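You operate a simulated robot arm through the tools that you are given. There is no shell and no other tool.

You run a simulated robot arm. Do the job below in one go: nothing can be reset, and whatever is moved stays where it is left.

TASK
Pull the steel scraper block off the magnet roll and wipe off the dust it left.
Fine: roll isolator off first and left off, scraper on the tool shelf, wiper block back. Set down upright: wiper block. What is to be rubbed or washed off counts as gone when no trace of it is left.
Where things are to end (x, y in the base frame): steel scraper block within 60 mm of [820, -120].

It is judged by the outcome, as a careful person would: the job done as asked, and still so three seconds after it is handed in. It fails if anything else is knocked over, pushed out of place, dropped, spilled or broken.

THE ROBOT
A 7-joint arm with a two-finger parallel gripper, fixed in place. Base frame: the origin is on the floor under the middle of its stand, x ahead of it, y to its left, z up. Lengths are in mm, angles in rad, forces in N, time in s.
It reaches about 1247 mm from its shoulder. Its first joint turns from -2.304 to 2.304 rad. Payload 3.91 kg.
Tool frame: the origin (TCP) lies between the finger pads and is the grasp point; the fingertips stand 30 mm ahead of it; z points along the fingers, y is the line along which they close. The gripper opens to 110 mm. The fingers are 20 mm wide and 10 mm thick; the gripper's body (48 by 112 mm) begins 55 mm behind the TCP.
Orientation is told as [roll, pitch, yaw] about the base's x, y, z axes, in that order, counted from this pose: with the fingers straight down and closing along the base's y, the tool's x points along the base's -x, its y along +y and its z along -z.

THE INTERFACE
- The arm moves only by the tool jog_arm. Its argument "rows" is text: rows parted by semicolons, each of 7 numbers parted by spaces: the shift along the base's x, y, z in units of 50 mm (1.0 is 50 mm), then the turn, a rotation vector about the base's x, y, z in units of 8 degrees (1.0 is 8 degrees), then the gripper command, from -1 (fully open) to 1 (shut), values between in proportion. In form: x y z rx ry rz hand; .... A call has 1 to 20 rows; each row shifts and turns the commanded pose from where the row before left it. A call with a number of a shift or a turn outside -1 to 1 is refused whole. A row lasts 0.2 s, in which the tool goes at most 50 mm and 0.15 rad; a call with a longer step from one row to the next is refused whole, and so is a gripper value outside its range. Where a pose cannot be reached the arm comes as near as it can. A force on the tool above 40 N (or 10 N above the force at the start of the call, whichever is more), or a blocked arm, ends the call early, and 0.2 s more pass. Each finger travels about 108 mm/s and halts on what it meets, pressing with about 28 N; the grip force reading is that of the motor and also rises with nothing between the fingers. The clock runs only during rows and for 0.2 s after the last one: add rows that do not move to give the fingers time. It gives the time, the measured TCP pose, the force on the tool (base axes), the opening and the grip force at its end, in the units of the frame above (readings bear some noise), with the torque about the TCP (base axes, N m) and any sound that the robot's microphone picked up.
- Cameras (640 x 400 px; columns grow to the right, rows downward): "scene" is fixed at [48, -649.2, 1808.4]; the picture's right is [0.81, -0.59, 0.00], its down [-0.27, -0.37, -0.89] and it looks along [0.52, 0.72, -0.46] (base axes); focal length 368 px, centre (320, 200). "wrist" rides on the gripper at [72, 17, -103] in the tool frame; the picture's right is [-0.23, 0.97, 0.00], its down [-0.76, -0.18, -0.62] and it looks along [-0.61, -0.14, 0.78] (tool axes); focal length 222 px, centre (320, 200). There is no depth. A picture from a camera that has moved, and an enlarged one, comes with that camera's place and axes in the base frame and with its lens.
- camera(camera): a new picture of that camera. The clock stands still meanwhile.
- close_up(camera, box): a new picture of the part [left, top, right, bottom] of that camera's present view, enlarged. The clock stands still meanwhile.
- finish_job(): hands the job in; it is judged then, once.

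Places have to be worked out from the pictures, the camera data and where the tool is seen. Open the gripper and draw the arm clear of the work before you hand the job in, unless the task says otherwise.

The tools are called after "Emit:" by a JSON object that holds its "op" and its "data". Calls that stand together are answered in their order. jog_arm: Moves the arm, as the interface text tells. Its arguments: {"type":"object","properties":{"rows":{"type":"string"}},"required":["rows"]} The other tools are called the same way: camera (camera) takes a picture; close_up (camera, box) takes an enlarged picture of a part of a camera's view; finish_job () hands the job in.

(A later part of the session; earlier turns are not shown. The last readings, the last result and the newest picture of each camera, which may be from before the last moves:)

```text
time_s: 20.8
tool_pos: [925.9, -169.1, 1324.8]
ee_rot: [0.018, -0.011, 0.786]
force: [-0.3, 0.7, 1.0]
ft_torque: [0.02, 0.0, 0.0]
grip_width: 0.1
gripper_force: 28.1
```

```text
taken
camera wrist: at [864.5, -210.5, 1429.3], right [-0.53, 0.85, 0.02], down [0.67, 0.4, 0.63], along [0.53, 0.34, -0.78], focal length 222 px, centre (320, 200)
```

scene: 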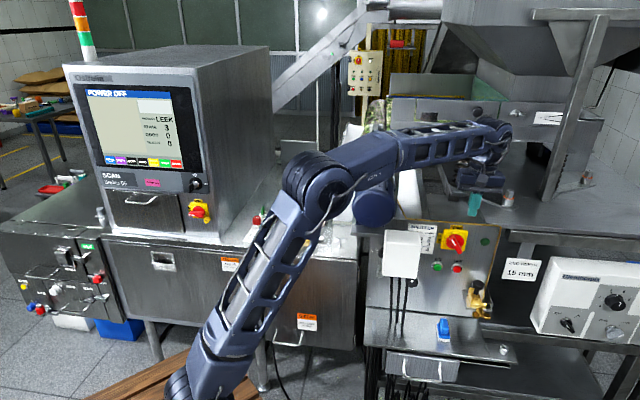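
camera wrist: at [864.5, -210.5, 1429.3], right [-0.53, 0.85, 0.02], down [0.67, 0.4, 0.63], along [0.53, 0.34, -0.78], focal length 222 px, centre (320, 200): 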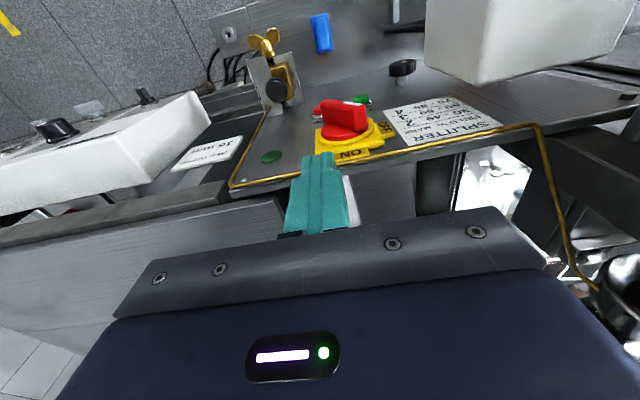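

The motor front triangulates to n≈451, u≈495, top z≈1400, so the forearm's clearance over it matters. I'll inspect that before going lower.

Emit:
{"op": "close_up", "data": {"camera": "scene", "box": [270, 110, 430, 250]}}

Emit:
{"op": "close_up", "data": {"camera": "scene", "box": [410, 100, 570, 260]}}

Emit:
{"op": "close_up", "data": {"camera": "wrist", "box": [240, 70, 440, 220]}}

```text
2.86 times, centred on (350, 180) of scene
camera zoom: at [48.0, -649.2, 1808.4], right [0.81, -0.59, 0.0], down [-0.27, -0.37, -0.89], along [0.52, 0.72, -0.46], focal length 1052 px, centre (234, 257)
```

zoom: 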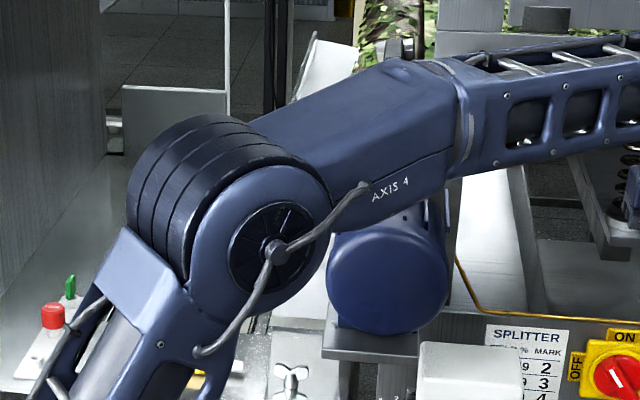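

```text
2.50 times, centred on (490, 180) of scene
camera zoom: at [48.0, -649.2, 1808.4], right [0.81, -0.59, 0.0], down [-0.27, -0.37, -0.89], along [0.52, 0.72, -0.46], focal length 920 px, centre (-105, 250)
```

zoom: 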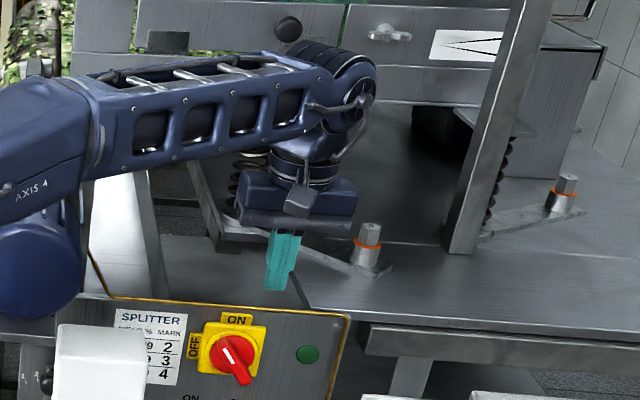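

```text
2.67 times, centred on (340, 145) of wrist
camera zoom: at [864.5, -210.5, 1429.3], right [-0.53, 0.85, 0.02], down [0.67, 0.4, 0.63], along [0.53, 0.34, -0.78], focal length 592 px, centre (267, 347)
```

zoom: 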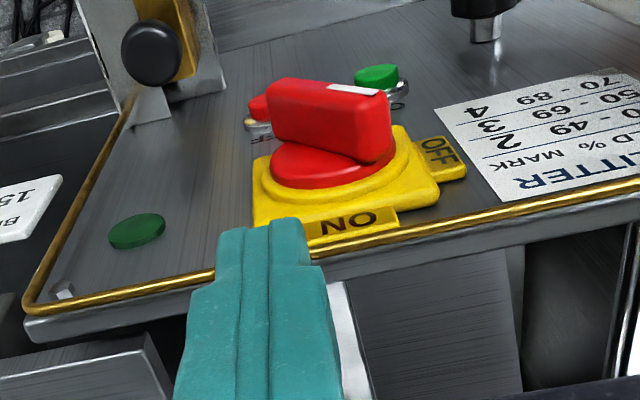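

Going lower with the tool vertical would bring the forearm down onto the motor. A straighter arm is safer: I'll come at the lever from the right-front with the tool horizontal at azimuth ≈75°, which keeps the elbow well in front of the motor. I'm rising and re-orienting now.

Emit:
{"op": "jog_arm", "data": {"rows": "0 0 1 0 0 0 1; 0 0 1 0 0 0 1; 0 0 1 0 0 0 1; -0.28 -0.815 0 0 0 0.9375 1; -0.28 -0.815 0 0 0 0.9375 1; -0.28 -0.815 0 0 0 0.9375 1; -0.28 -0.815 0 0 0 0.9375 1; 0 0 0 0.966 -0.259 0 1; 0 0 0 0.966 -0.259 0 1; 0 0 0 0.966 -0.259 0 1; 0 0 0 0.966 -0.259 0 1; 0 0 0 0.966 -0.259 0 1; 0 0 0 0.966 -0.259 0 1; 0 0 0 0.966 -0.259 0 1; 0 0 0 0.966 -0.259 0 1; 0 0 0 0.966 -0.259 0 1; 0 0 0 0.966 -0.259 0 1; 0 0 0 0.966 -0.259 0 1; 0 0 0 0.2 -0.054 0 1"}}

Emit:
{"op": "camera", "data": {"camera": "scene"}}

Emit:
{"op": "camera", "data": {"camera": "wrist"}}

```text
time_s: 24.8
tool_pos: [872.6, -333.9, 1477.6]
ee_rot: [2.947, -1.566, -1.618]
force: [0.4, 0.7, -0.2]
ft_torque: [0.01, 0.0, -0.01]
grip_width: 0.0
gripper_force: 28.2
```

```text
taken
```

scene: 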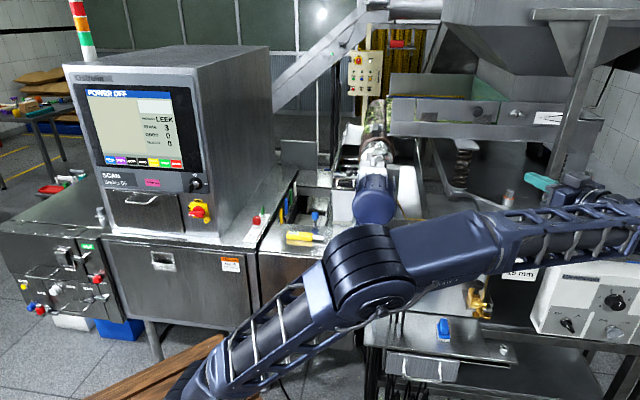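

```text
taken
camera wrist: at [831.8, -430.0, 1404.8], right [-0.95, 0.23, 0.23], down [0.02, -0.65, 0.76], along [0.33, 0.72, 0.61], focal length 222 px, centre (320, 200)
```

wrist: 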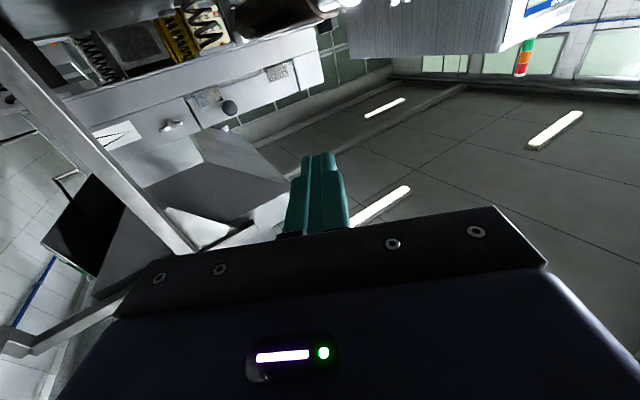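

The elbow has swung to the robot's right side, far from the motor. I'll descend partway and recheck.

Emit:
{"op": "jog_arm", "data": {"rows": "0 0 -0.87 0 0 0 1; 0 0 -0.87 0 0 0 1; 0 0 -0.87 0 0 0 1"}}

Emit:
{"op": "camera", "data": {"camera": "scene"}}

```text
time_s: 25.6
tool_pos: [871.6, -334.9, 1349.3]
ee_rot: [3.117, -1.567, -1.786]
force: [-0.9, 0.8, 1.4]
ft_torque: [-0.02, -0.03, 0.0]
grip_width: 0.0
gripper_force: 28.4
```

```text
taken
```

scene: 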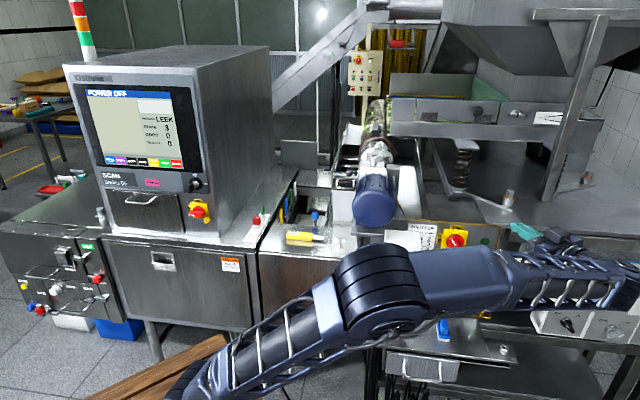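

Clear. Continuing down to lever height.

Emit:
{"op": "jog_arm", "data": {"rows": "0 0 -0.86 0 0 0 1; 0 0 -0.86 0 0 0 1; 0 0 -0.86 0 0 0 1; 0 0 0 0 0 0 1"}}

Emit:
{"op": "camera", "data": {"camera": "scene"}}

Emit:
{"op": "camera", "data": {"camera": "wrist"}}

```text
time_s: 26.6
tool_pos: [868.1, -331.9, 1216.6]
ee_rot: [2.878, -1.568, -1.554]
force: [0.6, -0.8, 0.3]
ft_torque: [-0.02, 0.01, -0.02]
grip_width: 0.0
gripper_force: 28.2
```

```text
taken
```

scene: 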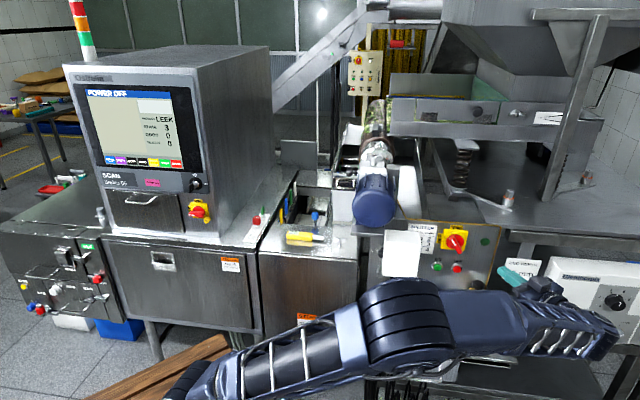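

```text
taken
camera wrist: at [828.0, -428.5, 1144.6], right [-0.95, 0.23, 0.23], down [0.02, -0.65, 0.76], along [0.33, 0.72, 0.61], focal length 222 px, centre (320, 200)
```

wrist: 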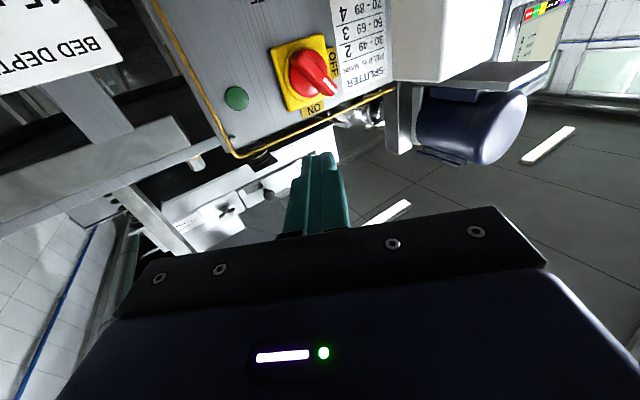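

The arm is in a safe posture with the elbow well away from everything. I'll advance toward the right side of the lever and stop just short to check alignment.

Emit:
{"op": "jog_arm", "data": {"rows": "0.257 0.7185 -0.02 0 0 0 1; 0.257 0.7185 -0.02 0 0 0 1; 0.257 0.7185 -0.02 0 0 0 1; 0 0 0 0 0 0 1"}}

Emit:
{"op": "camera", "data": {"camera": "wrist"}}

Emit:
{"op": "close_up", "data": {"camera": "scene", "box": [410, 200, 550, 300]}}

```text
time_s: 27.6
tool_pos: [907.7, -228.6, 1215.4]
ee_rot: [2.778, -1.566, -1.448]
force: [-0.3, -0.1, 0.9]
ft_torque: [0.01, 0.0, -0.01]
grip_width: 0.0
gripper_force: 27.5
```

```text
taken
camera wrist: at [866.9, -324.3, 1143.9], right [-0.94, 0.23, 0.23], down [0.02, -0.65, 0.76], along [0.33, 0.72, 0.61], focal length 222 px, centre (320, 200)
```

wrist: 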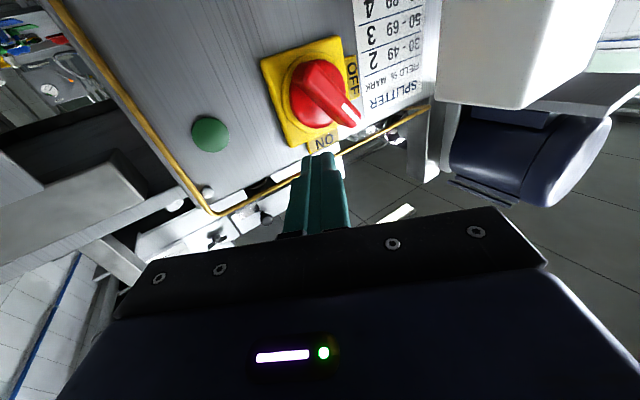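

```text
4.00 times, centred on (480, 250) of scene
camera zoom: at [48.0, -649.2, 1808.4], right [0.81, -0.59, 0.0], down [-0.27, -0.37, -0.89], along [0.52, 0.72, -0.46], focal length 1473 px, centre (-320, 0)
```

zoom: 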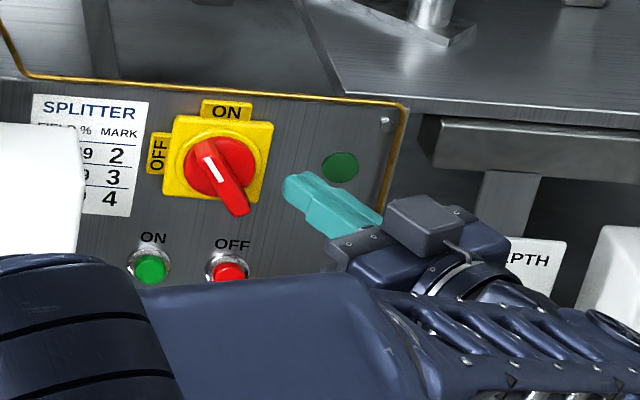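

The tip projects where expected. One more short advance places it at the right side of the lever's upper half.

Emit:
{"op": "jog_arm", "data": {"rows": "0.117 0.404 -0.02 0 0 0 1; 0.117 0.404 -0.02 0 0 0 1; 0 0 0 0 0 0 1"}}

Emit:
{"op": "close_up", "data": {"camera": "wrist", "box": [220, 60, 420, 220]}}

Emit:
{"op": "close_up", "data": {"camera": "scene", "box": [420, 205, 500, 265]}}

```text
time_s: 28.4
tool_pos: [924.2, -189.3, 1214.0]
ee_rot: [2.79, -1.566, -1.465]
force: [0.3, -0.7, 0.5]
ft_torque: [0.0, 0.02, 0.04]
grip_width: 0.0
gripper_force: 28.2
```

```text
2.50 times, centred on (320, 140) of wrist
camera zoom: at [883.1, -283.9, 1141.1], right [-0.94, 0.23, 0.23], down [0.02, -0.65, 0.76], along [0.33, 0.72, 0.61], focal length 555 px, centre (320, 350)
```

zoom: 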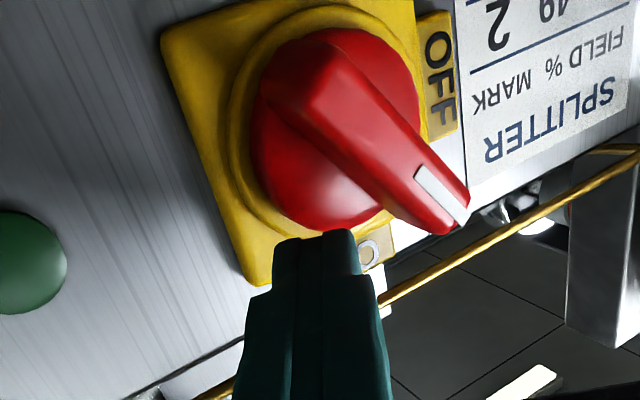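

```text
6.67 times, centred on (460, 235) of scene
camera zoom: at [48.0, -649.2, 1808.4], right [0.81, -0.59, 0.0], down [-0.27, -0.37, -0.89], along [0.52, 0.72, -0.46], focal length 2454 px, centre (-613, -33)
```

zoom: 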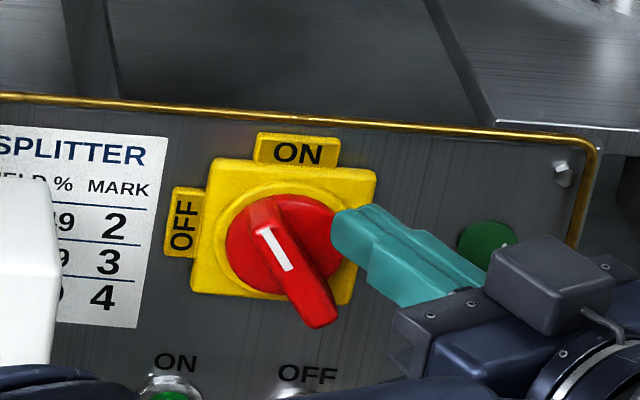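

The fingertip is beside the lever's upper half. Now I push left (−u) in 5 mm steps and watch the lever.

Emit:
{"op": "jog_arm", "data": {"rows": "-0.0707 0.0707 0 0 0 0 1; -0.0707 0.0707 0 0 0 0 1; -0.0707 0.0707 0 0 0 0 1; -0.0707 0.0707 0 0 0 0 1; -0.0707 0.0707 0 0 0 0 1"}}

Emit:
{"op": "close_up", "data": {"camera": "scene", "box": [420, 205, 500, 265]}}

```text
time_s: 29.6
tool_pos: [904.5, -168.8, 1212.8]
ee_rot: [2.804, -1.568, -1.476]
force: [0.8, 0.1, -0.6]
ft_torque: [-0.01, -0.01, 0.0]
grip_width: 0.2
gripper_force: 28.2
```

```text
6.67 times, centred on (460, 235) of scene
camera zoom: at [48.0, -649.2, 1808.4], right [0.81, -0.59, 0.0], down [-0.27, -0.37, -0.89], along [0.52, 0.72, -0.46], focal length 2454 px, centre (-613, -33)
```

zoom: 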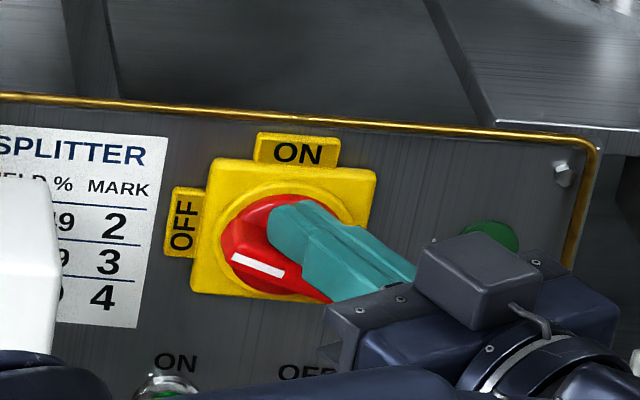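

The lever now sits ≈78° of the 90°. I'll slide slightly further left and press down to finish at OFF.

Emit:
{"op": "jog_arm", "data": {"rows": "-0.06 0.06 0 0 0 0 1; -0.06 0.06 -0.02 0 0 0 1; 0 0 -0.03 0 0 0 1; 0 0 -0.03 0 0 0 1; 0 0 -0.02 0 0 0 1; 0 0 0 0 0 0 1"}}

Emit:
{"op": "close_up", "data": {"camera": "scene", "box": [420, 205, 500, 265]}}

Emit:
{"op": "close_up", "data": {"camera": "wrist", "box": [220, 60, 420, 220]}}

```text
time_s: 31.0
tool_pos: [898.4, -163.3, 1207.3]
ee_rot: [3.094, -1.566, -1.768]
force: [0.0, -1.9, 12.8]
ft_torque: [0.12, -0.09, 0.06]
grip_width: 0.1
gripper_force: 28.1
```

```text
6.67 times, centred on (460, 235) of scene
camera zoom: at [48.0, -649.2, 1808.4], right [0.81, -0.59, 0.0], down [-0.27, -0.37, -0.89], along [0.52, 0.72, -0.46], focal length 2454 px, centre (-613, -33)
```

zoom: 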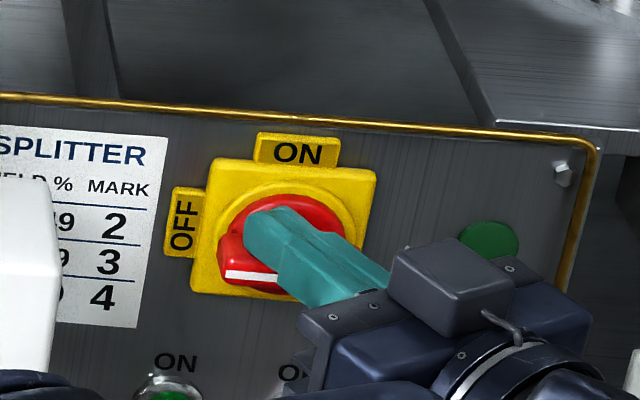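

```text
2.50 times, centred on (320, 140) of wrist
camera zoom: at [858.1, -257.6, 1135.7], right [-0.95, 0.23, 0.23], down [0.02, -0.65, 0.76], along [0.33, 0.72, 0.61], focal length 555 px, centre (320, 350)
```

zoom: 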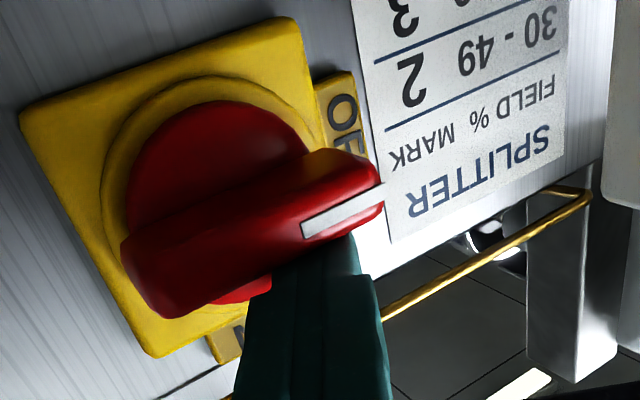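

The mark now points at OFF, and a 13 N end-stop reaction confirms it. I'll back the fingers off and verify it stays put.

Emit:
{"op": "jog_arm", "data": {"rows": "0.02 -0.02 0.15 0 0 0 1; -0.1 -0.5 0.1 0 0 0 1; -0.25 -0.9 0 0 0 0 1; -0.25 -0.9 0 0 0 0 1; -0.25 -0.9 0 0 0 0 1"}}

Emit:
{"op": "close_up", "data": {"camera": "scene", "box": [400, 205, 520, 295]}}

Emit:
{"op": "camera", "data": {"camera": "scene"}}

```text
time_s: 32.2
tool_pos: [858.9, -324.1, 1221.1]
ee_rot: [2.783, -1.568, -1.457]
force: [-0.9, 1.4, 0.2]
ft_torque: [-0.05, -0.01, -0.04]
grip_width: 0.0
gripper_force: 28.0
```

```text
4.44 times, centred on (460, 250) of scene
camera zoom: at [48.0, -649.2, 1808.4], right [0.81, -0.59, 0.0], down [-0.27, -0.37, -0.89], along [0.52, 0.72, -0.46], focal length 1636 px, centre (-302, -22)
```

zoom: 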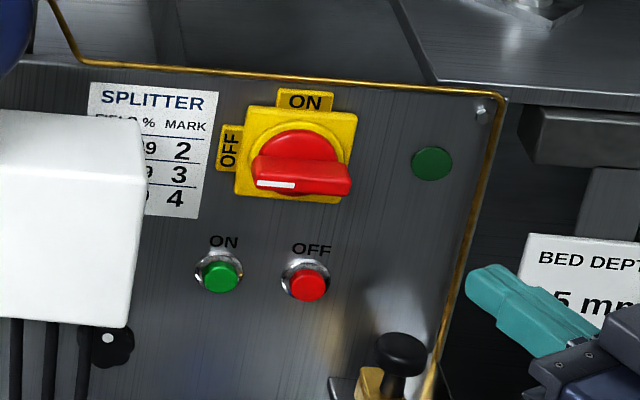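

```text
taken
```

scene: 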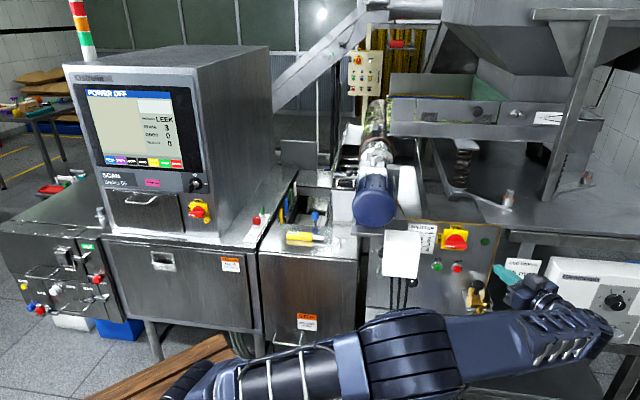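

The isolator is confirmed OFF. Next is the scraper: I'll rise high, swing over toward the roll, return yaw to 45° and set the tool about 42° from vertical, pointing along the roll.

Emit:
{"op": "jog_arm", "data": {"rows": "0 0 0.95 0 0 0 1; 0 0 0.95 0 0 0 1; 0 0 0.95 0 0 0 1; 0 0 0.95 0 0 0 1; 0 0 0.95 0 0 0 1; 0 0 0.95 0 0 0 1; 0 0 0.95 0 0 0 1; 0 0 0.95 0 0 0 1"}}

Emit:
{"op": "jog_arm", "data": {"rows": "-0.464 0.526 0 0 0 -0.9375 1; -0.464 0.526 0 0 0 -0.9375 0.5; -0.464 0.526 0 0 0 -0.9375 0.2; -0.464 0.526 0 0 0 -0.9375 -0.1; -0.464 0.526 0 -0.7071 0.7071 0 -0.1; -0.464 0.526 0 -0.7071 0.7071 0 -0.1; -0.464 0.526 0 -0.7071 0.7071 0 -0.1; -0.464 0.526 0 -0.7071 0.7071 0 -0.1; -0.464 0.526 0 -0.7071 0.7071 0 -0.1; -0.464 0.526 0 -0.7071 0.7071 0 -0.1"}}

Emit:
{"op": "camera", "data": {"camera": "scene"}}

Emit:
{"op": "camera", "data": {"camera": "wrist"}}

```text
time_s: 34.0
tool_pos: [857.9, -317.3, 1600.8]
ee_rot: [2.753, -1.564, -1.425]
force: [-0.9, -0.3, -0.1]
ft_torque: [0.01, 0.02, 0.02]
grip_width: 0.0
gripper_force: 28.0
```

```text
time_s: 36.2
tool_pos: [624.2, -60.6, 1601.4]
ee_rot: [0.019, -0.736, 0.782]
force: [1.1, -0.7, -0.1]
ft_torque: [0.04, 0.02, 0.05]
grip_width: 60.5
gripper_force: 0.1
```

```text
taken
```

scene: 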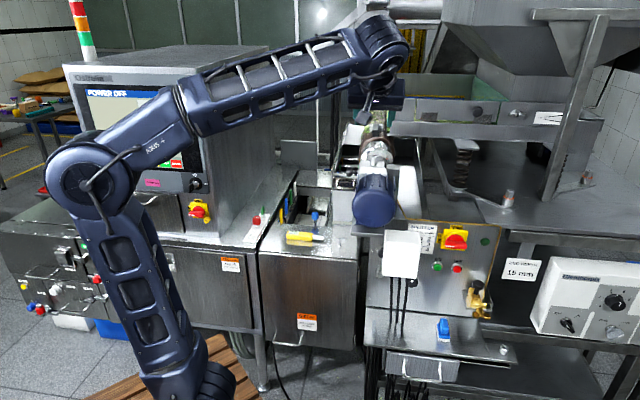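

```text
taken
camera wrist: at [528.1, -138.1, 1629.7], right [-0.58, 0.8, 0.17], down [0.24, -0.03, 0.97], along [0.78, 0.6, -0.18], focal length 222 px, centre (320, 200)
```

wrist: 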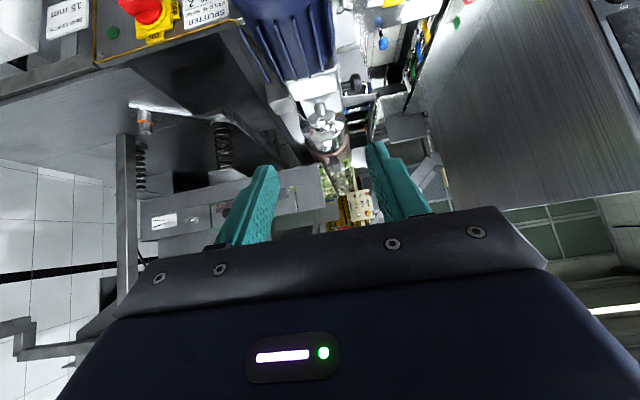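

Good overview along the roll. I'll zoom in on the scraper from this angle to refine its position.

Emit:
{"op": "close_up", "data": {"camera": "wrist", "box": [290, 100, 380, 220]}}

Emit:
{"op": "close_up", "data": {"camera": "wrist", "box": [140, 100, 380, 240]}}

```text
3.33 times, centred on (335, 160) of wrist
camera zoom: at [528.1, -138.1, 1629.7], right [-0.58, 0.8, 0.17], down [0.24, -0.03, 0.97], along [0.78, 0.6, -0.18], focal length 740 px, centre (270, 333)
```

zoom: 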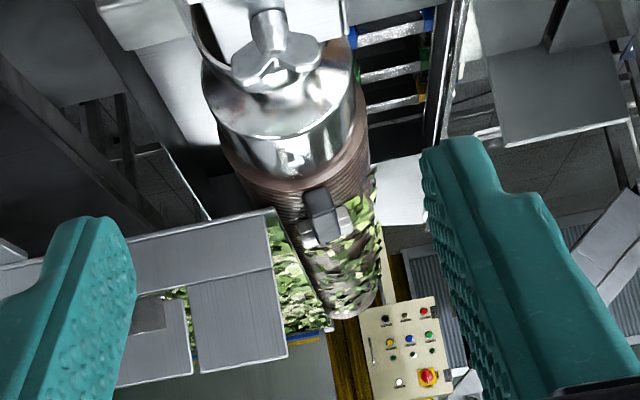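

```text
2.67 times, centred on (260, 170) of wrist
camera zoom: at [528.1, -138.1, 1629.7], right [-0.58, 0.8, 0.17], down [0.24, -0.03, 0.97], along [0.78, 0.6, -0.18], focal length 592 px, centre (480, 280)
```

zoom: 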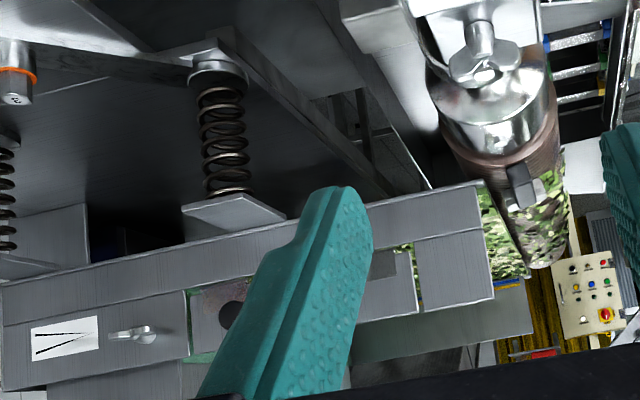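

The approach lane above the roll looks open. Moving forward along the roll axis to a pre-grasp point about 130 mm short of the handle.

Emit:
{"op": "jog_arm", "data": {"rows": "0.63 0.63 0 0 0 0 -0.1; 0.63 0.63 0 0 0 0 -0.1; 0.63 0.63 0 0 0 0 -0.1; 0.63 0.63 0 0 0 0 -0.1; 0.63 0.63 -0.2 0 0 0 -0.1; 0.63 0.63 -0.2 0 0 0 -0.1; 0.63 0.63 -0.3 0 0 0 -0.1; 0.63 0.63 -0.3 0 0 0 -0.1; 0.5 0.5 -0.3 0 0 0 -0.1; 0 0 0 0 0 0 -0.1"}}

Emit:
{"op": "camera", "data": {"camera": "wrist"}}

Emit:
{"op": "camera", "data": {"camera": "scene"}}

```text
time_s: 38.4
tool_pos: [903.7, 213.2, 1536.5]
ee_rot: [0.019, -0.736, 0.785]
force: [-0.5, -0.4, 0.9]
ft_torque: [0.01, 0.03, -0.01]
grip_width: 60.5
gripper_force: 0.1
```

```text
taken
camera wrist: at [806.4, 136.8, 1565.1], right [-0.58, 0.8, 0.17], down [0.24, -0.03, 0.97], along [0.78, 0.6, -0.17], focal length 222 px, centre (320, 200)
```

wrist: 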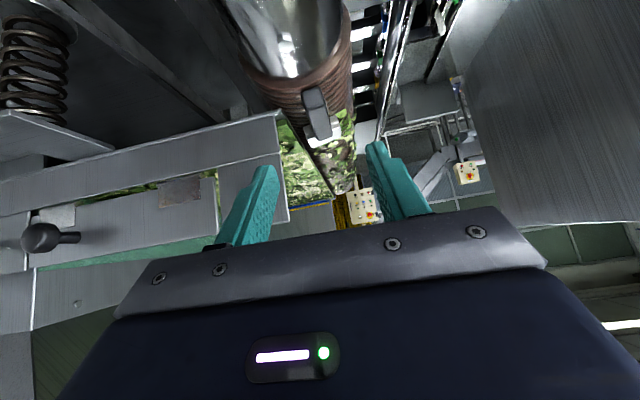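

```text
taken
```

scene: 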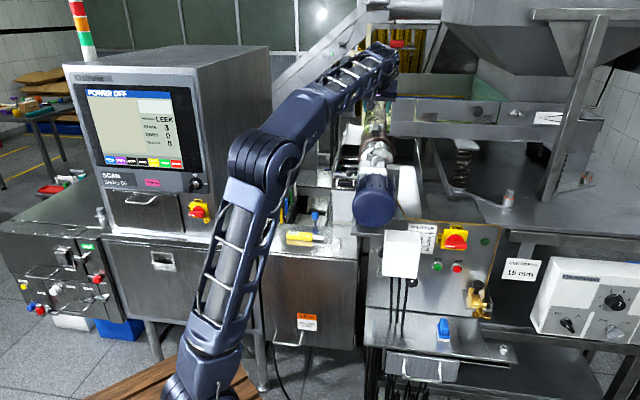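

Emit:
{"op": "close_up", "data": {"camera": "wrist", "box": [250, 60, 390, 200]}}

Emit:
{"op": "close_up", "data": {"camera": "wrist", "box": [290, 75, 350, 150]}}

```text
2.86 times, centred on (320, 130) of wrist
camera zoom: at [806.4, 136.8, 1565.1], right [-0.58, 0.8, 0.17], down [0.24, -0.03, 0.97], along [0.78, 0.6, -0.17], focal length 635 px, centre (320, 400)
```

zoom: 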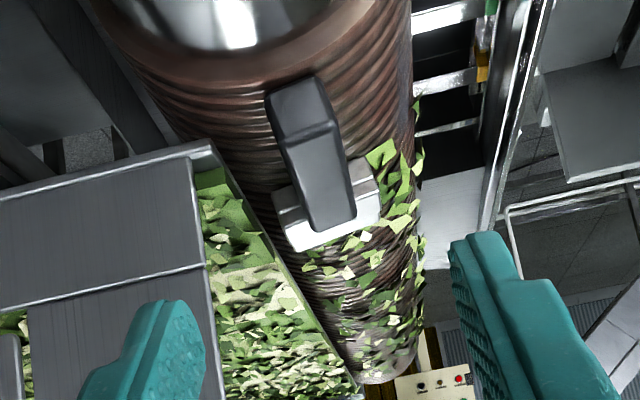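

```text
5.33 times, centred on (320, 112) of wrist
camera zoom: at [806.4, 136.8, 1565.1], right [-0.58, 0.8, 0.17], down [0.24, -0.03, 0.97], along [0.78, 0.6, -0.17], focal length 1185 px, centre (320, 667)
```

zoom: 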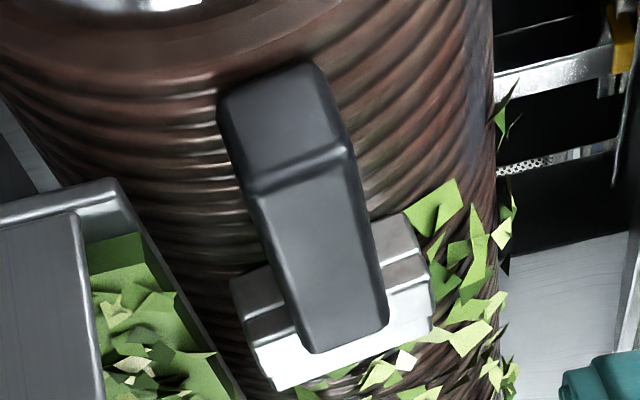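

Close-up refinement: handle front at n≈882, centre u≈488.5, top z≈1428, bottom z≈1407, width ≈21 mm. I'll tilt 8° more for clearance to the tray plate, then step to about 60 mm short of the grasp.

Emit:
{"op": "jog_arm", "data": {"rows": "0.49 0.488 -0.69 0.7071 -0.7071 0 -0.1; 0.488 0.488 -0.69 0 0 0 -0.1; 0 0 0 0 0 0 -0.1"}}

Emit:
{"op": "camera", "data": {"camera": "wrist"}}

Emit:
{"op": "close_up", "data": {"camera": "wrist", "box": [240, 60, 400, 220]}}

Emit:
{"op": "close_up", "data": {"camera": "scene", "box": [330, 60, 450, 180]}}

```text
time_s: 39.2
tool_pos: [952.2, 260.9, 1464.1]
ee_rot: [0.019, -0.875, 0.785]
force: [0.4, 0.7, 0.6]
ft_torque: [-0.01, 0.0, 0.03]
grip_width: 60.3
gripper_force: 0.0
```

```text
taken
camera wrist: at [853.2, 182.1, 1475.0], right [-0.59, 0.78, 0.19], down [0.14, -0.13, 0.98], along [0.79, 0.61, -0.04], focal length 222 px, centre (320, 200)
```

wrist: 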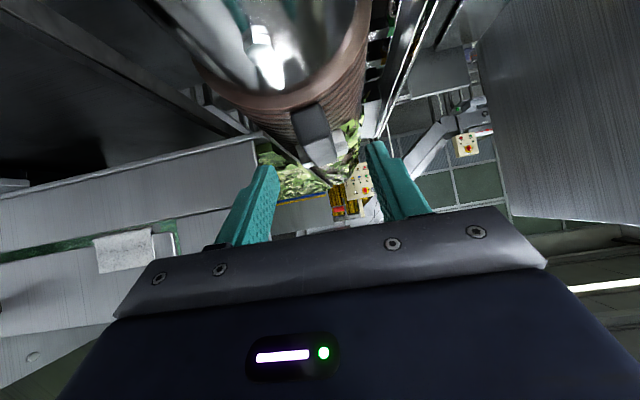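

```text
2.50 times, centred on (320, 140) of wrist
camera zoom: at [853.2, 182.1, 1475.0], right [-0.59, 0.78, 0.19], down [0.14, -0.13, 0.98], along [0.79, 0.61, -0.04], focal length 555 px, centre (320, 350)
```

zoom: 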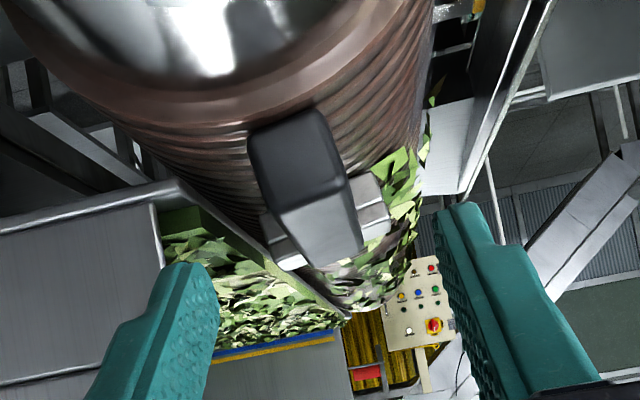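

```text
3.33 times, centred on (390, 120) of scene
camera zoom: at [48.0, -649.2, 1808.4], right [0.81, -0.59, 0.0], down [-0.27, -0.37, -0.89], along [0.52, 0.72, -0.46], focal length 1227 px, centre (87, 467)
```

zoom: 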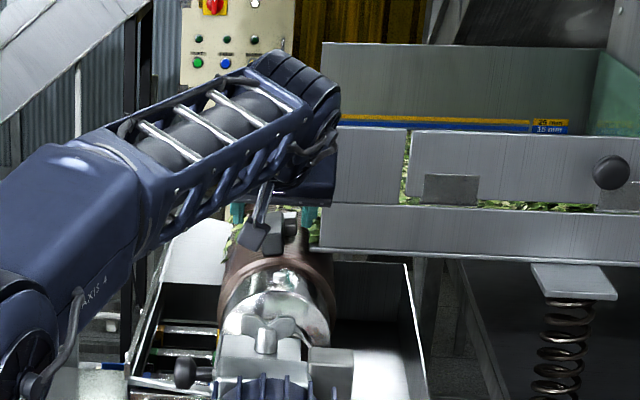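

The tool is centred on the handle (u 488.8 vs 488.6). I'll narrow the fingers to 44 mm to clear the tray plate, move in, and check before closing.

Emit:
{"op": "jog_arm", "data": {"rows": "0 0 0 0 0 0 0.2; 0.334 0.334 -0.351 0 0 0 0.2; 0.334 0.334 -0.34 0 0 0 0.2; 0 0 0 0 0 0 0.2"}}

Emit:
{"op": "close_up", "data": {"camera": "wrist", "box": [220, 60, 420, 220]}}

Emit:
{"op": "close_up", "data": {"camera": "scene", "box": [350, 90, 430, 150]}}

```text
time_s: 40.2
tool_pos: [982.6, 296.3, 1430.2]
ee_rot: [0.02, -0.875, 0.785]
force: [-0.1, -0.3, 0.8]
ft_torque: [-0.07, 0.0, 0.03]
grip_width: 43.9
gripper_force: 0.1
```

```text
2.50 times, centred on (320, 140) of wrist
camera zoom: at [883.2, 217.4, 1442.4], right [-0.6, 0.78, 0.19], down [0.14, -0.13, 0.98], along [0.79, 0.61, -0.04], focal length 555 px, centre (320, 350)
```

zoom: 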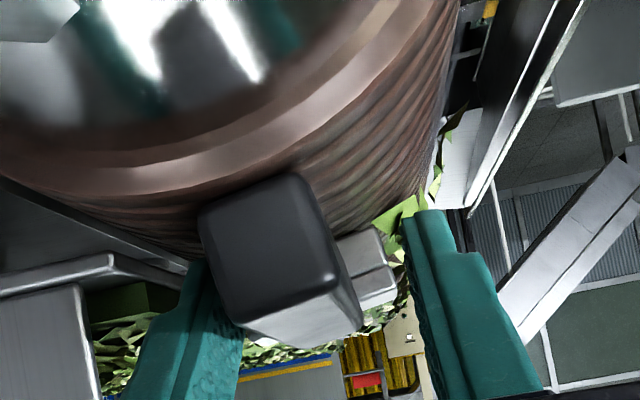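

```text
6.67 times, centred on (390, 120) of scene
camera zoom: at [48.0, -649.2, 1808.4], right [0.81, -0.59, 0.0], down [-0.27, -0.37, -0.89], along [0.52, 0.72, -0.46], focal length 2454 px, centre (-147, 733)
```

zoom: 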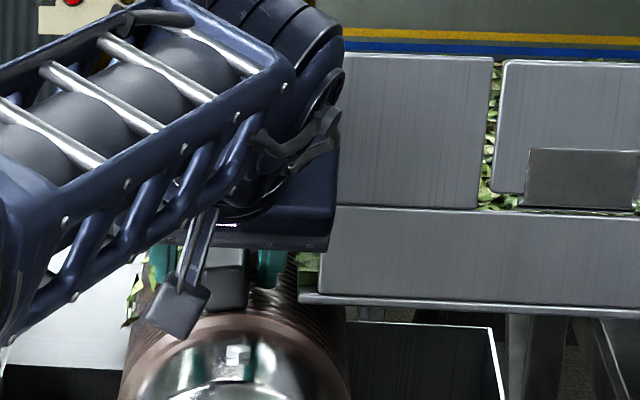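

The TCP ended ~3 mm toward −u, so I'll correct that and then close on the handle.

Emit:
{"op": "jog_arm", "data": {"rows": "0.045 -0.045 0 0 0 0 0.2; 0 0 0 0 0 0 0.4; 0 0 0 0 0 0 0.6; 0 0 0 0 0 0 1; 0 0 0 0 0 0 1"}}

Emit:
{"op": "close_up", "data": {"camera": "wrist", "box": [220, 60, 420, 220]}}

```text
time_s: 41.4
tool_pos: [984.5, 294.8, 1431.2]
ee_rot: [0.019, -0.878, 0.784]
force: [1.6, -1.4, 13.4]
ft_torque: [0.01, -0.32, 0.13]
grip_width: 23.5
gripper_force: 27.6
```

```text
2.50 times, centred on (320, 140) of wrist
camera zoom: at [885.8, 216.1, 1443.1], right [-0.6, 0.78, 0.19], down [0.14, -0.13, 0.98], along [0.79, 0.61, -0.03], focal length 555 px, centre (320, 350)
```

zoom: 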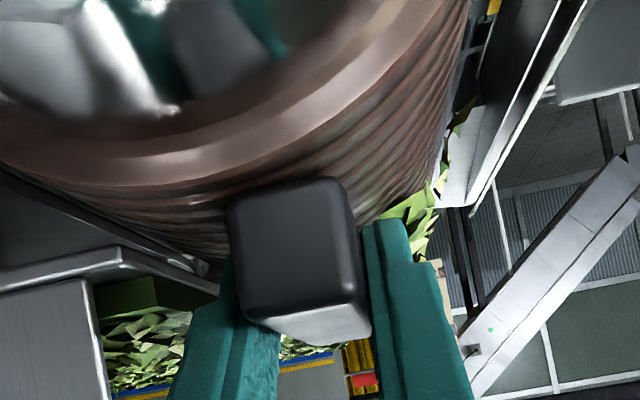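

The handle is gripped at 23.5 mm width. Now I pull up gently, 4 mm per row, watching the magnet's resistance.

Emit:
{"op": "jog_arm", "data": {"rows": "0 0 0.08 0 0 0 1; 0 0 0.08 0 0 0 1; 0 0 0.08 0 0 0 1"}}

Emit:
{"op": "close_up", "data": {"camera": "wrist", "box": [220, 60, 420, 220]}}

```text
time_s: 42.2
tool_pos: [985.6, 296.0, 1441.5]
ee_rot: [0.019, -0.875, 0.783]
force: [-0.9, 0.8, -0.5]
ft_torque: [0.03, 0.03, 0.02]
grip_width: 27.4
gripper_force: 0.0
```

```text
2.50 times, centred on (320, 140) of wrist
camera zoom: at [887.0, 218.6, 1453.9], right [-0.59, 0.78, 0.19], down [0.14, -0.13, 0.98], along [0.79, 0.61, -0.04], focal length 555 px, centre (320, 350)
```

zoom: 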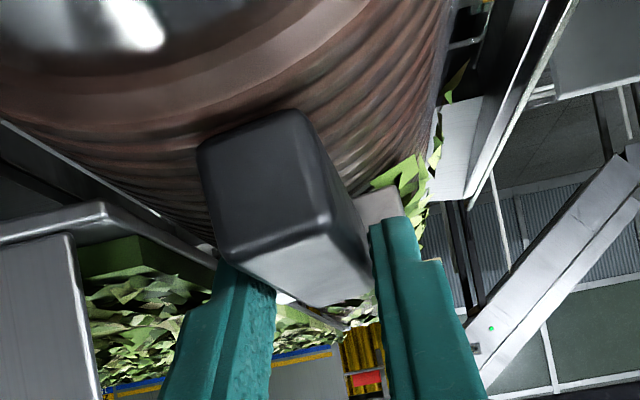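

The fingers seem to have slipped up the handle. I'll hold a moment and re-read the grip.

Emit:
{"op": "jog_arm", "data": {"rows": "0 0 0 0 0 0 1; 0 0 0 0 0 0 1"}}

Emit:
{"op": "close_up", "data": {"camera": "wrist", "box": [220, 60, 420, 220]}}

```text
time_s: 42.8
tool_pos: [985.0, 297.4, 1442.0]
ee_rot: [0.019, -0.877, 0.783]
force: [0.9, 1.2, 5.0]
ft_torque: [0.18, -0.27, 0.08]
grip_width: 23.5
gripper_force: 28.2
```

```text
2.50 times, centred on (320, 140) of wrist
camera zoom: at [886.7, 218.5, 1454.6], right [-0.59, 0.78, 0.19], down [0.14, -0.13, 0.98], along [0.79, 0.61, -0.04], focal length 555 px, centre (320, 350)
```

zoom: 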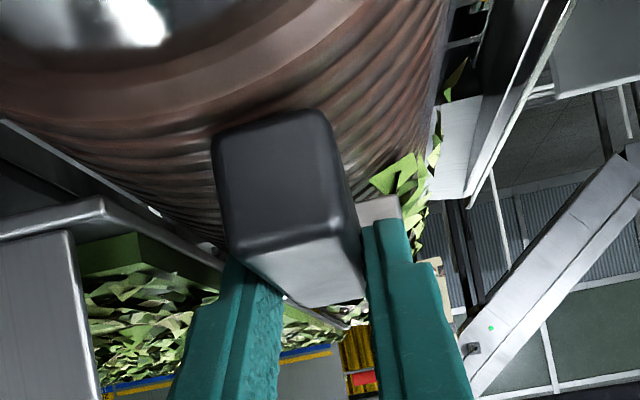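

It re-closed on the handle at 23.5 mm, so the scraper stayed on the roll and the fingers just slid up. I'll check its state from both cameras before re-gripping deeper.

Emit:
{"op": "camera", "data": {"camera": "wrist"}}

Emit:
{"op": "close_up", "data": {"camera": "scene", "box": [360, 100, 410, 140]}}

```text
taken
camera wrist: at [886.7, 218.5, 1454.6], right [-0.59, 0.78, 0.19], down [0.14, -0.13, 0.98], along [0.79, 0.61, -0.04], focal length 222 px, centre (320, 200)
```

wrist: 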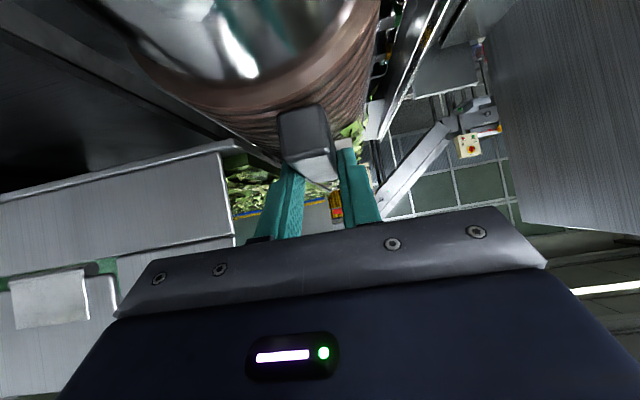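

```text
10.00 times, centred on (385, 120) of scene
camera zoom: at [48.0, -649.2, 1808.4], right [0.81, -0.59, 0.0], down [-0.27, -0.37, -0.89], along [0.52, 0.72, -0.46], focal length 3682 px, centre (-330, 1000)
```

zoom: 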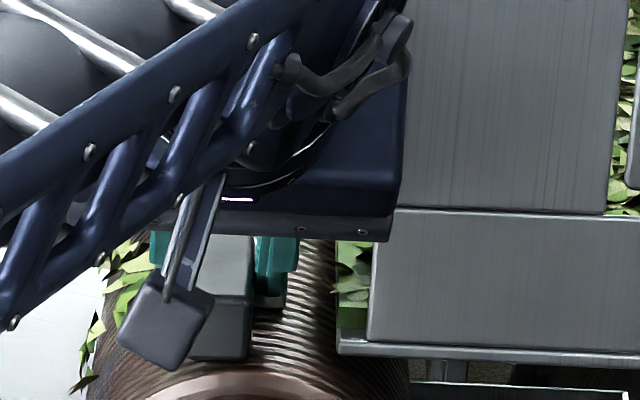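

The fingertips were reaching past the handle to the block's front face (n≈920), giving a poor, wedged grip. I'll open, back up 20 mm so only the handle's free end is between the pads, go a little lower, and re-grip.

Emit:
{"op": "jog_arm", "data": {"rows": "0 0 0 0 0 0 0.5; 0 0 0 0 0 0 0.2; -0.14 -0.15 0 0 0 0 0.2; -0.13 -0.17 0 0 0 0 0.2; 0 0 -0.14 0 0 0 0.2; 0 0 -0.14 0 0 0 0.2; 0 0 0 0 0 0 0.2"}}

Emit:
{"op": "close_up", "data": {"camera": "wrist", "box": [220, 60, 420, 220]}}

```text
time_s: 44.4
tool_pos: [972.2, 279.9, 1430.0]
ee_rot: [0.019, -0.878, 0.783]
force: [2.4, 0.4, 8.1]
ft_torque: [-0.02, -0.27, -0.04]
grip_width: 44.4
gripper_force: 0.6
```

```text
2.50 times, centred on (320, 140) of wrist
camera zoom: at [872.9, 201.9, 1441.6], right [-0.59, 0.78, 0.19], down [0.14, -0.13, 0.98], along [0.79, 0.61, -0.03], focal length 555 px, centre (320, 350)
```

zoom: 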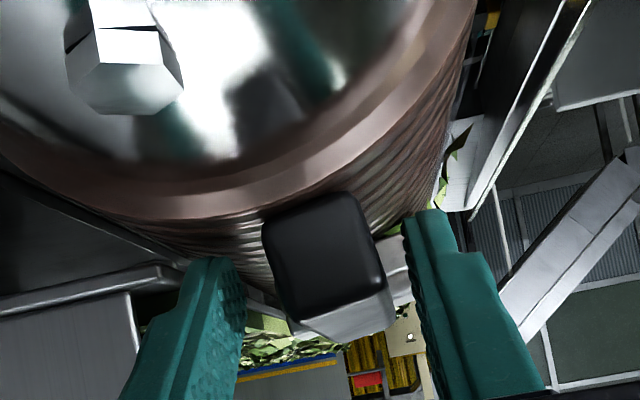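

The tips just touch the roll (8 N) at this height, so I'll raise 2 mm and close on the handle's free end.

Emit:
{"op": "jog_arm", "data": {"rows": "0 0 0.07 0 0 0 0.2; 0 0 0 0 0 0 0.4; 0 0 0 0 0 0 0.6; 0 0 0 0 0 0 1; 0 0 0 0 0 0 1"}}

Emit:
{"op": "close_up", "data": {"camera": "wrist", "box": [220, 60, 420, 220]}}

```text
time_s: 45.6
tool_pos: [970.5, 281.6, 1432.2]
ee_rot: [0.018, -0.876, 0.784]
force: [-1.3, 0.6, 2.0]
ft_torque: [0.06, -0.03, 0.15]
grip_width: 23.5
gripper_force: 28.0
```

```text
2.50 times, centred on (320, 140) of wrist
camera zoom: at [872.7, 203.0, 1443.6], right [-0.59, 0.78, 0.19], down [0.14, -0.13, 0.98], along [0.79, 0.61, -0.04], focal length 555 px, centre (320, 350)
```

zoom: 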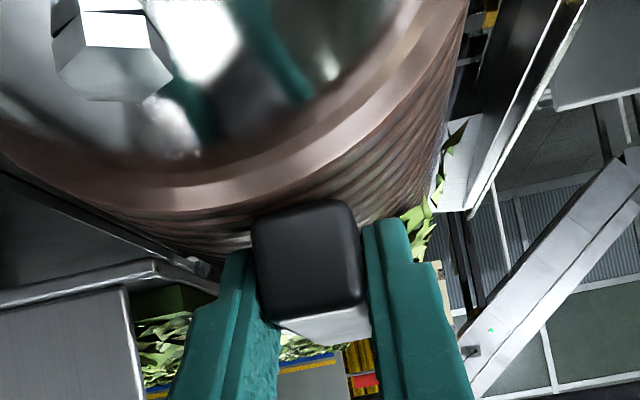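

Clean grip now. I'll peel: rotate the tool about the block's far edge in 2° steps (front end of the handle rising) rather than pulling straight.

Emit:
{"op": "jog_arm", "data": {"rows": "0.015 0.015 0.066 -0.177 0.177 0 1; 0.015 0.015 0.066 -0.177 0.177 0 1"}}

Emit:
{"op": "close_up", "data": {"camera": "wrist", "box": [220, 60, 420, 220]}}

```text
time_s: 46.2
tool_pos: [974.7, 283.5, 1439.7]
ee_rot: [0.02, -0.805, 0.784]
force: [0.2, -0.2, -1.2]
ft_torque: [-0.06, 0.07, 0.02]
grip_width: 23.6
gripper_force: 27.8
```

```text
2.50 times, centred on (320, 140) of wrist
camera zoom: at [876.2, 205.1, 1459.3], right [-0.59, 0.79, 0.18], down [0.19, -0.08, 0.98], along [0.79, 0.61, -0.11], focal length 555 px, centre (320, 350)
```

zoom: 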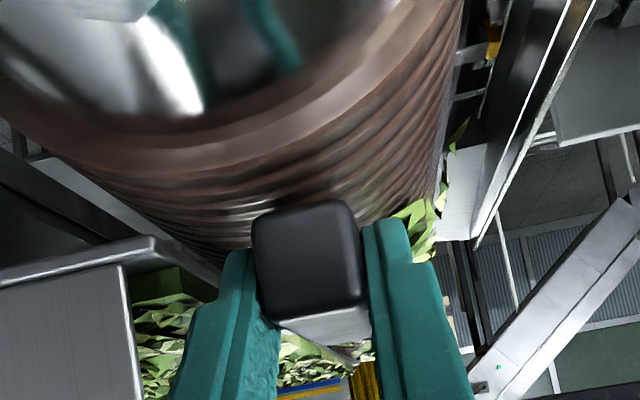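

The handle moved with the gripper and the force is near zero, so the block appears to have broken free. I'll lift straight up while checking the load.

Emit:
{"op": "jog_arm", "data": {"rows": "-0.02 -0.02 0.15 0 0 0 1; -0.02 -0.02 0.15 0 0 0 1; -0.02 -0.02 0.15 0 0 0 1"}}

Emit:
{"op": "camera", "data": {"camera": "wrist"}}

Emit:
{"op": "close_up", "data": {"camera": "wrist", "box": [220, 60, 420, 220]}}

Emit:
{"op": "close_up", "data": {"camera": "scene", "box": [360, 90, 420, 140]}}

```text
time_s: 47.0
tool_pos: [969.5, 279.9, 1461.1]
ee_rot: [0.02, -0.804, 0.784]
force: [-0.1, 0.8, -1.5]
ft_torque: [-0.05, 0.05, -0.01]
grip_width: 23.8
gripper_force: 27.5
```

```text
taken
camera wrist: at [871.9, 202.3, 1481.6], right [-0.59, 0.79, 0.18], down [0.19, -0.08, 0.98], along [0.79, 0.61, -0.11], focal length 222 px, centre (320, 200)
```

wrist: 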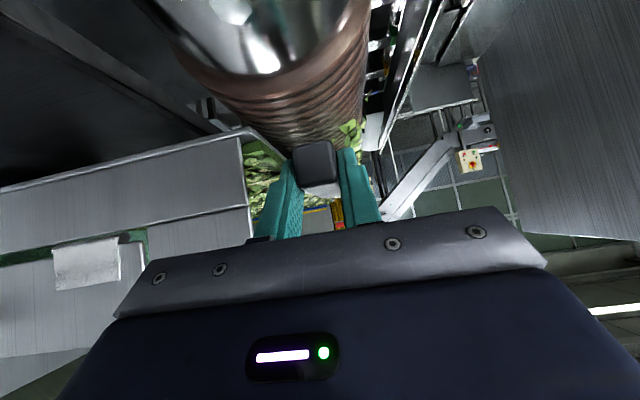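

```text
2.50 times, centred on (320, 140) of wrist
camera zoom: at [871.9, 202.3, 1481.6], right [-0.59, 0.79, 0.18], down [0.19, -0.08, 0.98], along [0.79, 0.61, -0.11], focal length 555 px, centre (320, 350)
```

zoom: 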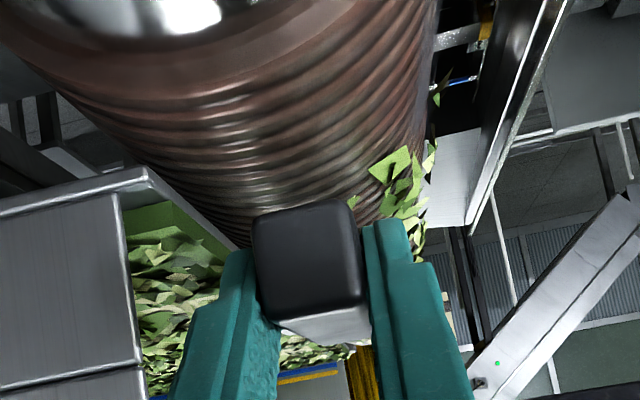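

```text
8.00 times, centred on (390, 115) of scene
camera zoom: at [48.0, -649.2, 1808.4], right [0.81, -0.59, 0.0], down [-0.27, -0.37, -0.89], along [0.52, 0.72, -0.46], focal length 2945 px, centre (-240, 880)
```

zoom: 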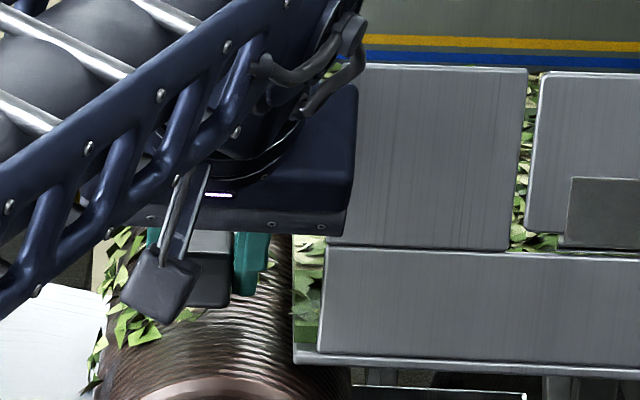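

The scraper is off the roll and held securely (≈1.5 N load). I'll lift it clear and retreat back along the roll axis.

Emit:
{"op": "jog_arm", "data": {"rows": "0 0 0.5 0 0 0 1; 0 0 0.6 0 0 0 1; 0 0 0.7 0 0 0 1; 0 0 0.7 0 0 0 1; -0.5 -0.5 0.1 0 0 0 1; -0.6 -0.6 0 0 0 0 1; -0.6 -0.6 0 0 0 0 1; -0.6 -0.6 0 0 0 0 1; -0.6 -0.6 0 0 0 0 1; -0.6 -0.6 0 0 0 0 1; -0.6 -0.6 0 0 0 0 1; -0.6 -0.6 0 0 0 0 1; -0.6 -0.6 0 0 0 0 1; 0 0 0 0 0 0 1"}}

Emit:
{"op": "camera", "data": {"camera": "wrist"}}

Emit:
{"op": "camera", "data": {"camera": "scene"}}

Emit:
{"op": "close_up", "data": {"camera": "scene", "box": [330, 80, 430, 180]}}

```text
time_s: 50.0
tool_pos: [707.2, 13.6, 1593.7]
ee_rot: [0.019, -0.806, 0.782]
force: [-0.2, 0.2, -1.4]
ft_torque: [-0.07, 0.02, 0.01]
grip_width: 23.8
gripper_force: 28.7
```

```text
taken
camera wrist: at [609.2, -64.4, 1613.8], right [-0.59, 0.79, 0.18], down [0.19, -0.08, 0.98], along [0.79, 0.61, -0.11], focal length 222 px, centre (320, 200)
```

wrist: 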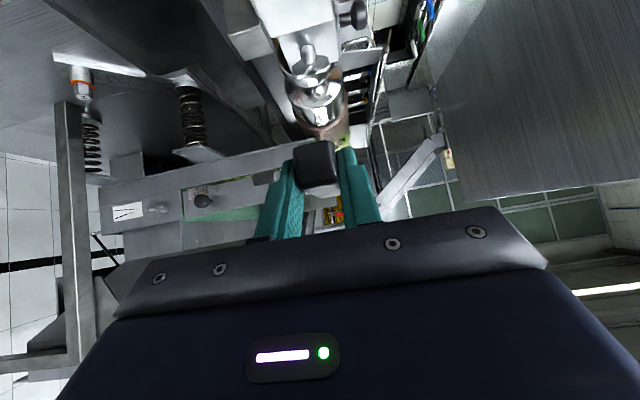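

```text
taken
```

scene: 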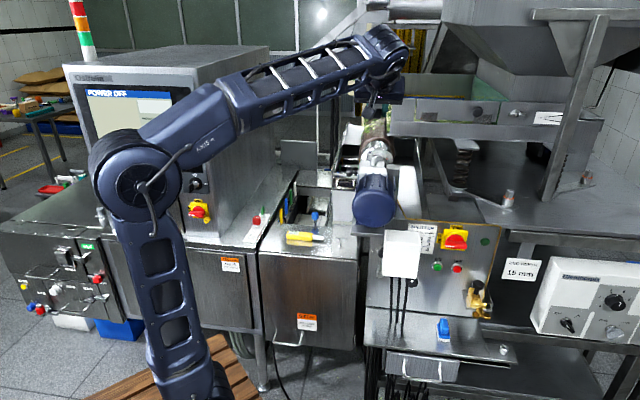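

```text
4.00 times, centred on (380, 130) of scene
camera zoom: at [48.0, -649.2, 1808.4], right [0.81, -0.59, 0.0], down [-0.27, -0.37, -0.89], along [0.52, 0.72, -0.46], focal length 1473 px, centre (80, 480)
```

zoom: 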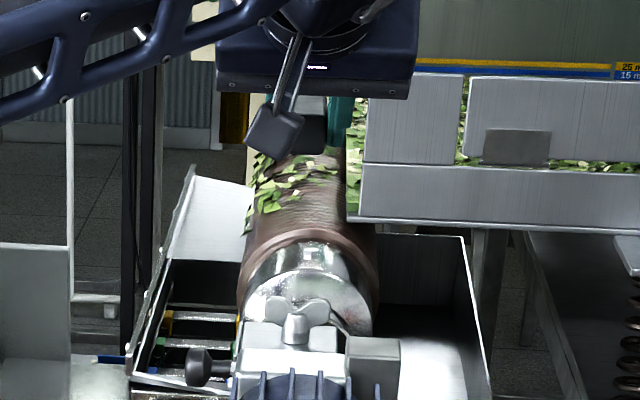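

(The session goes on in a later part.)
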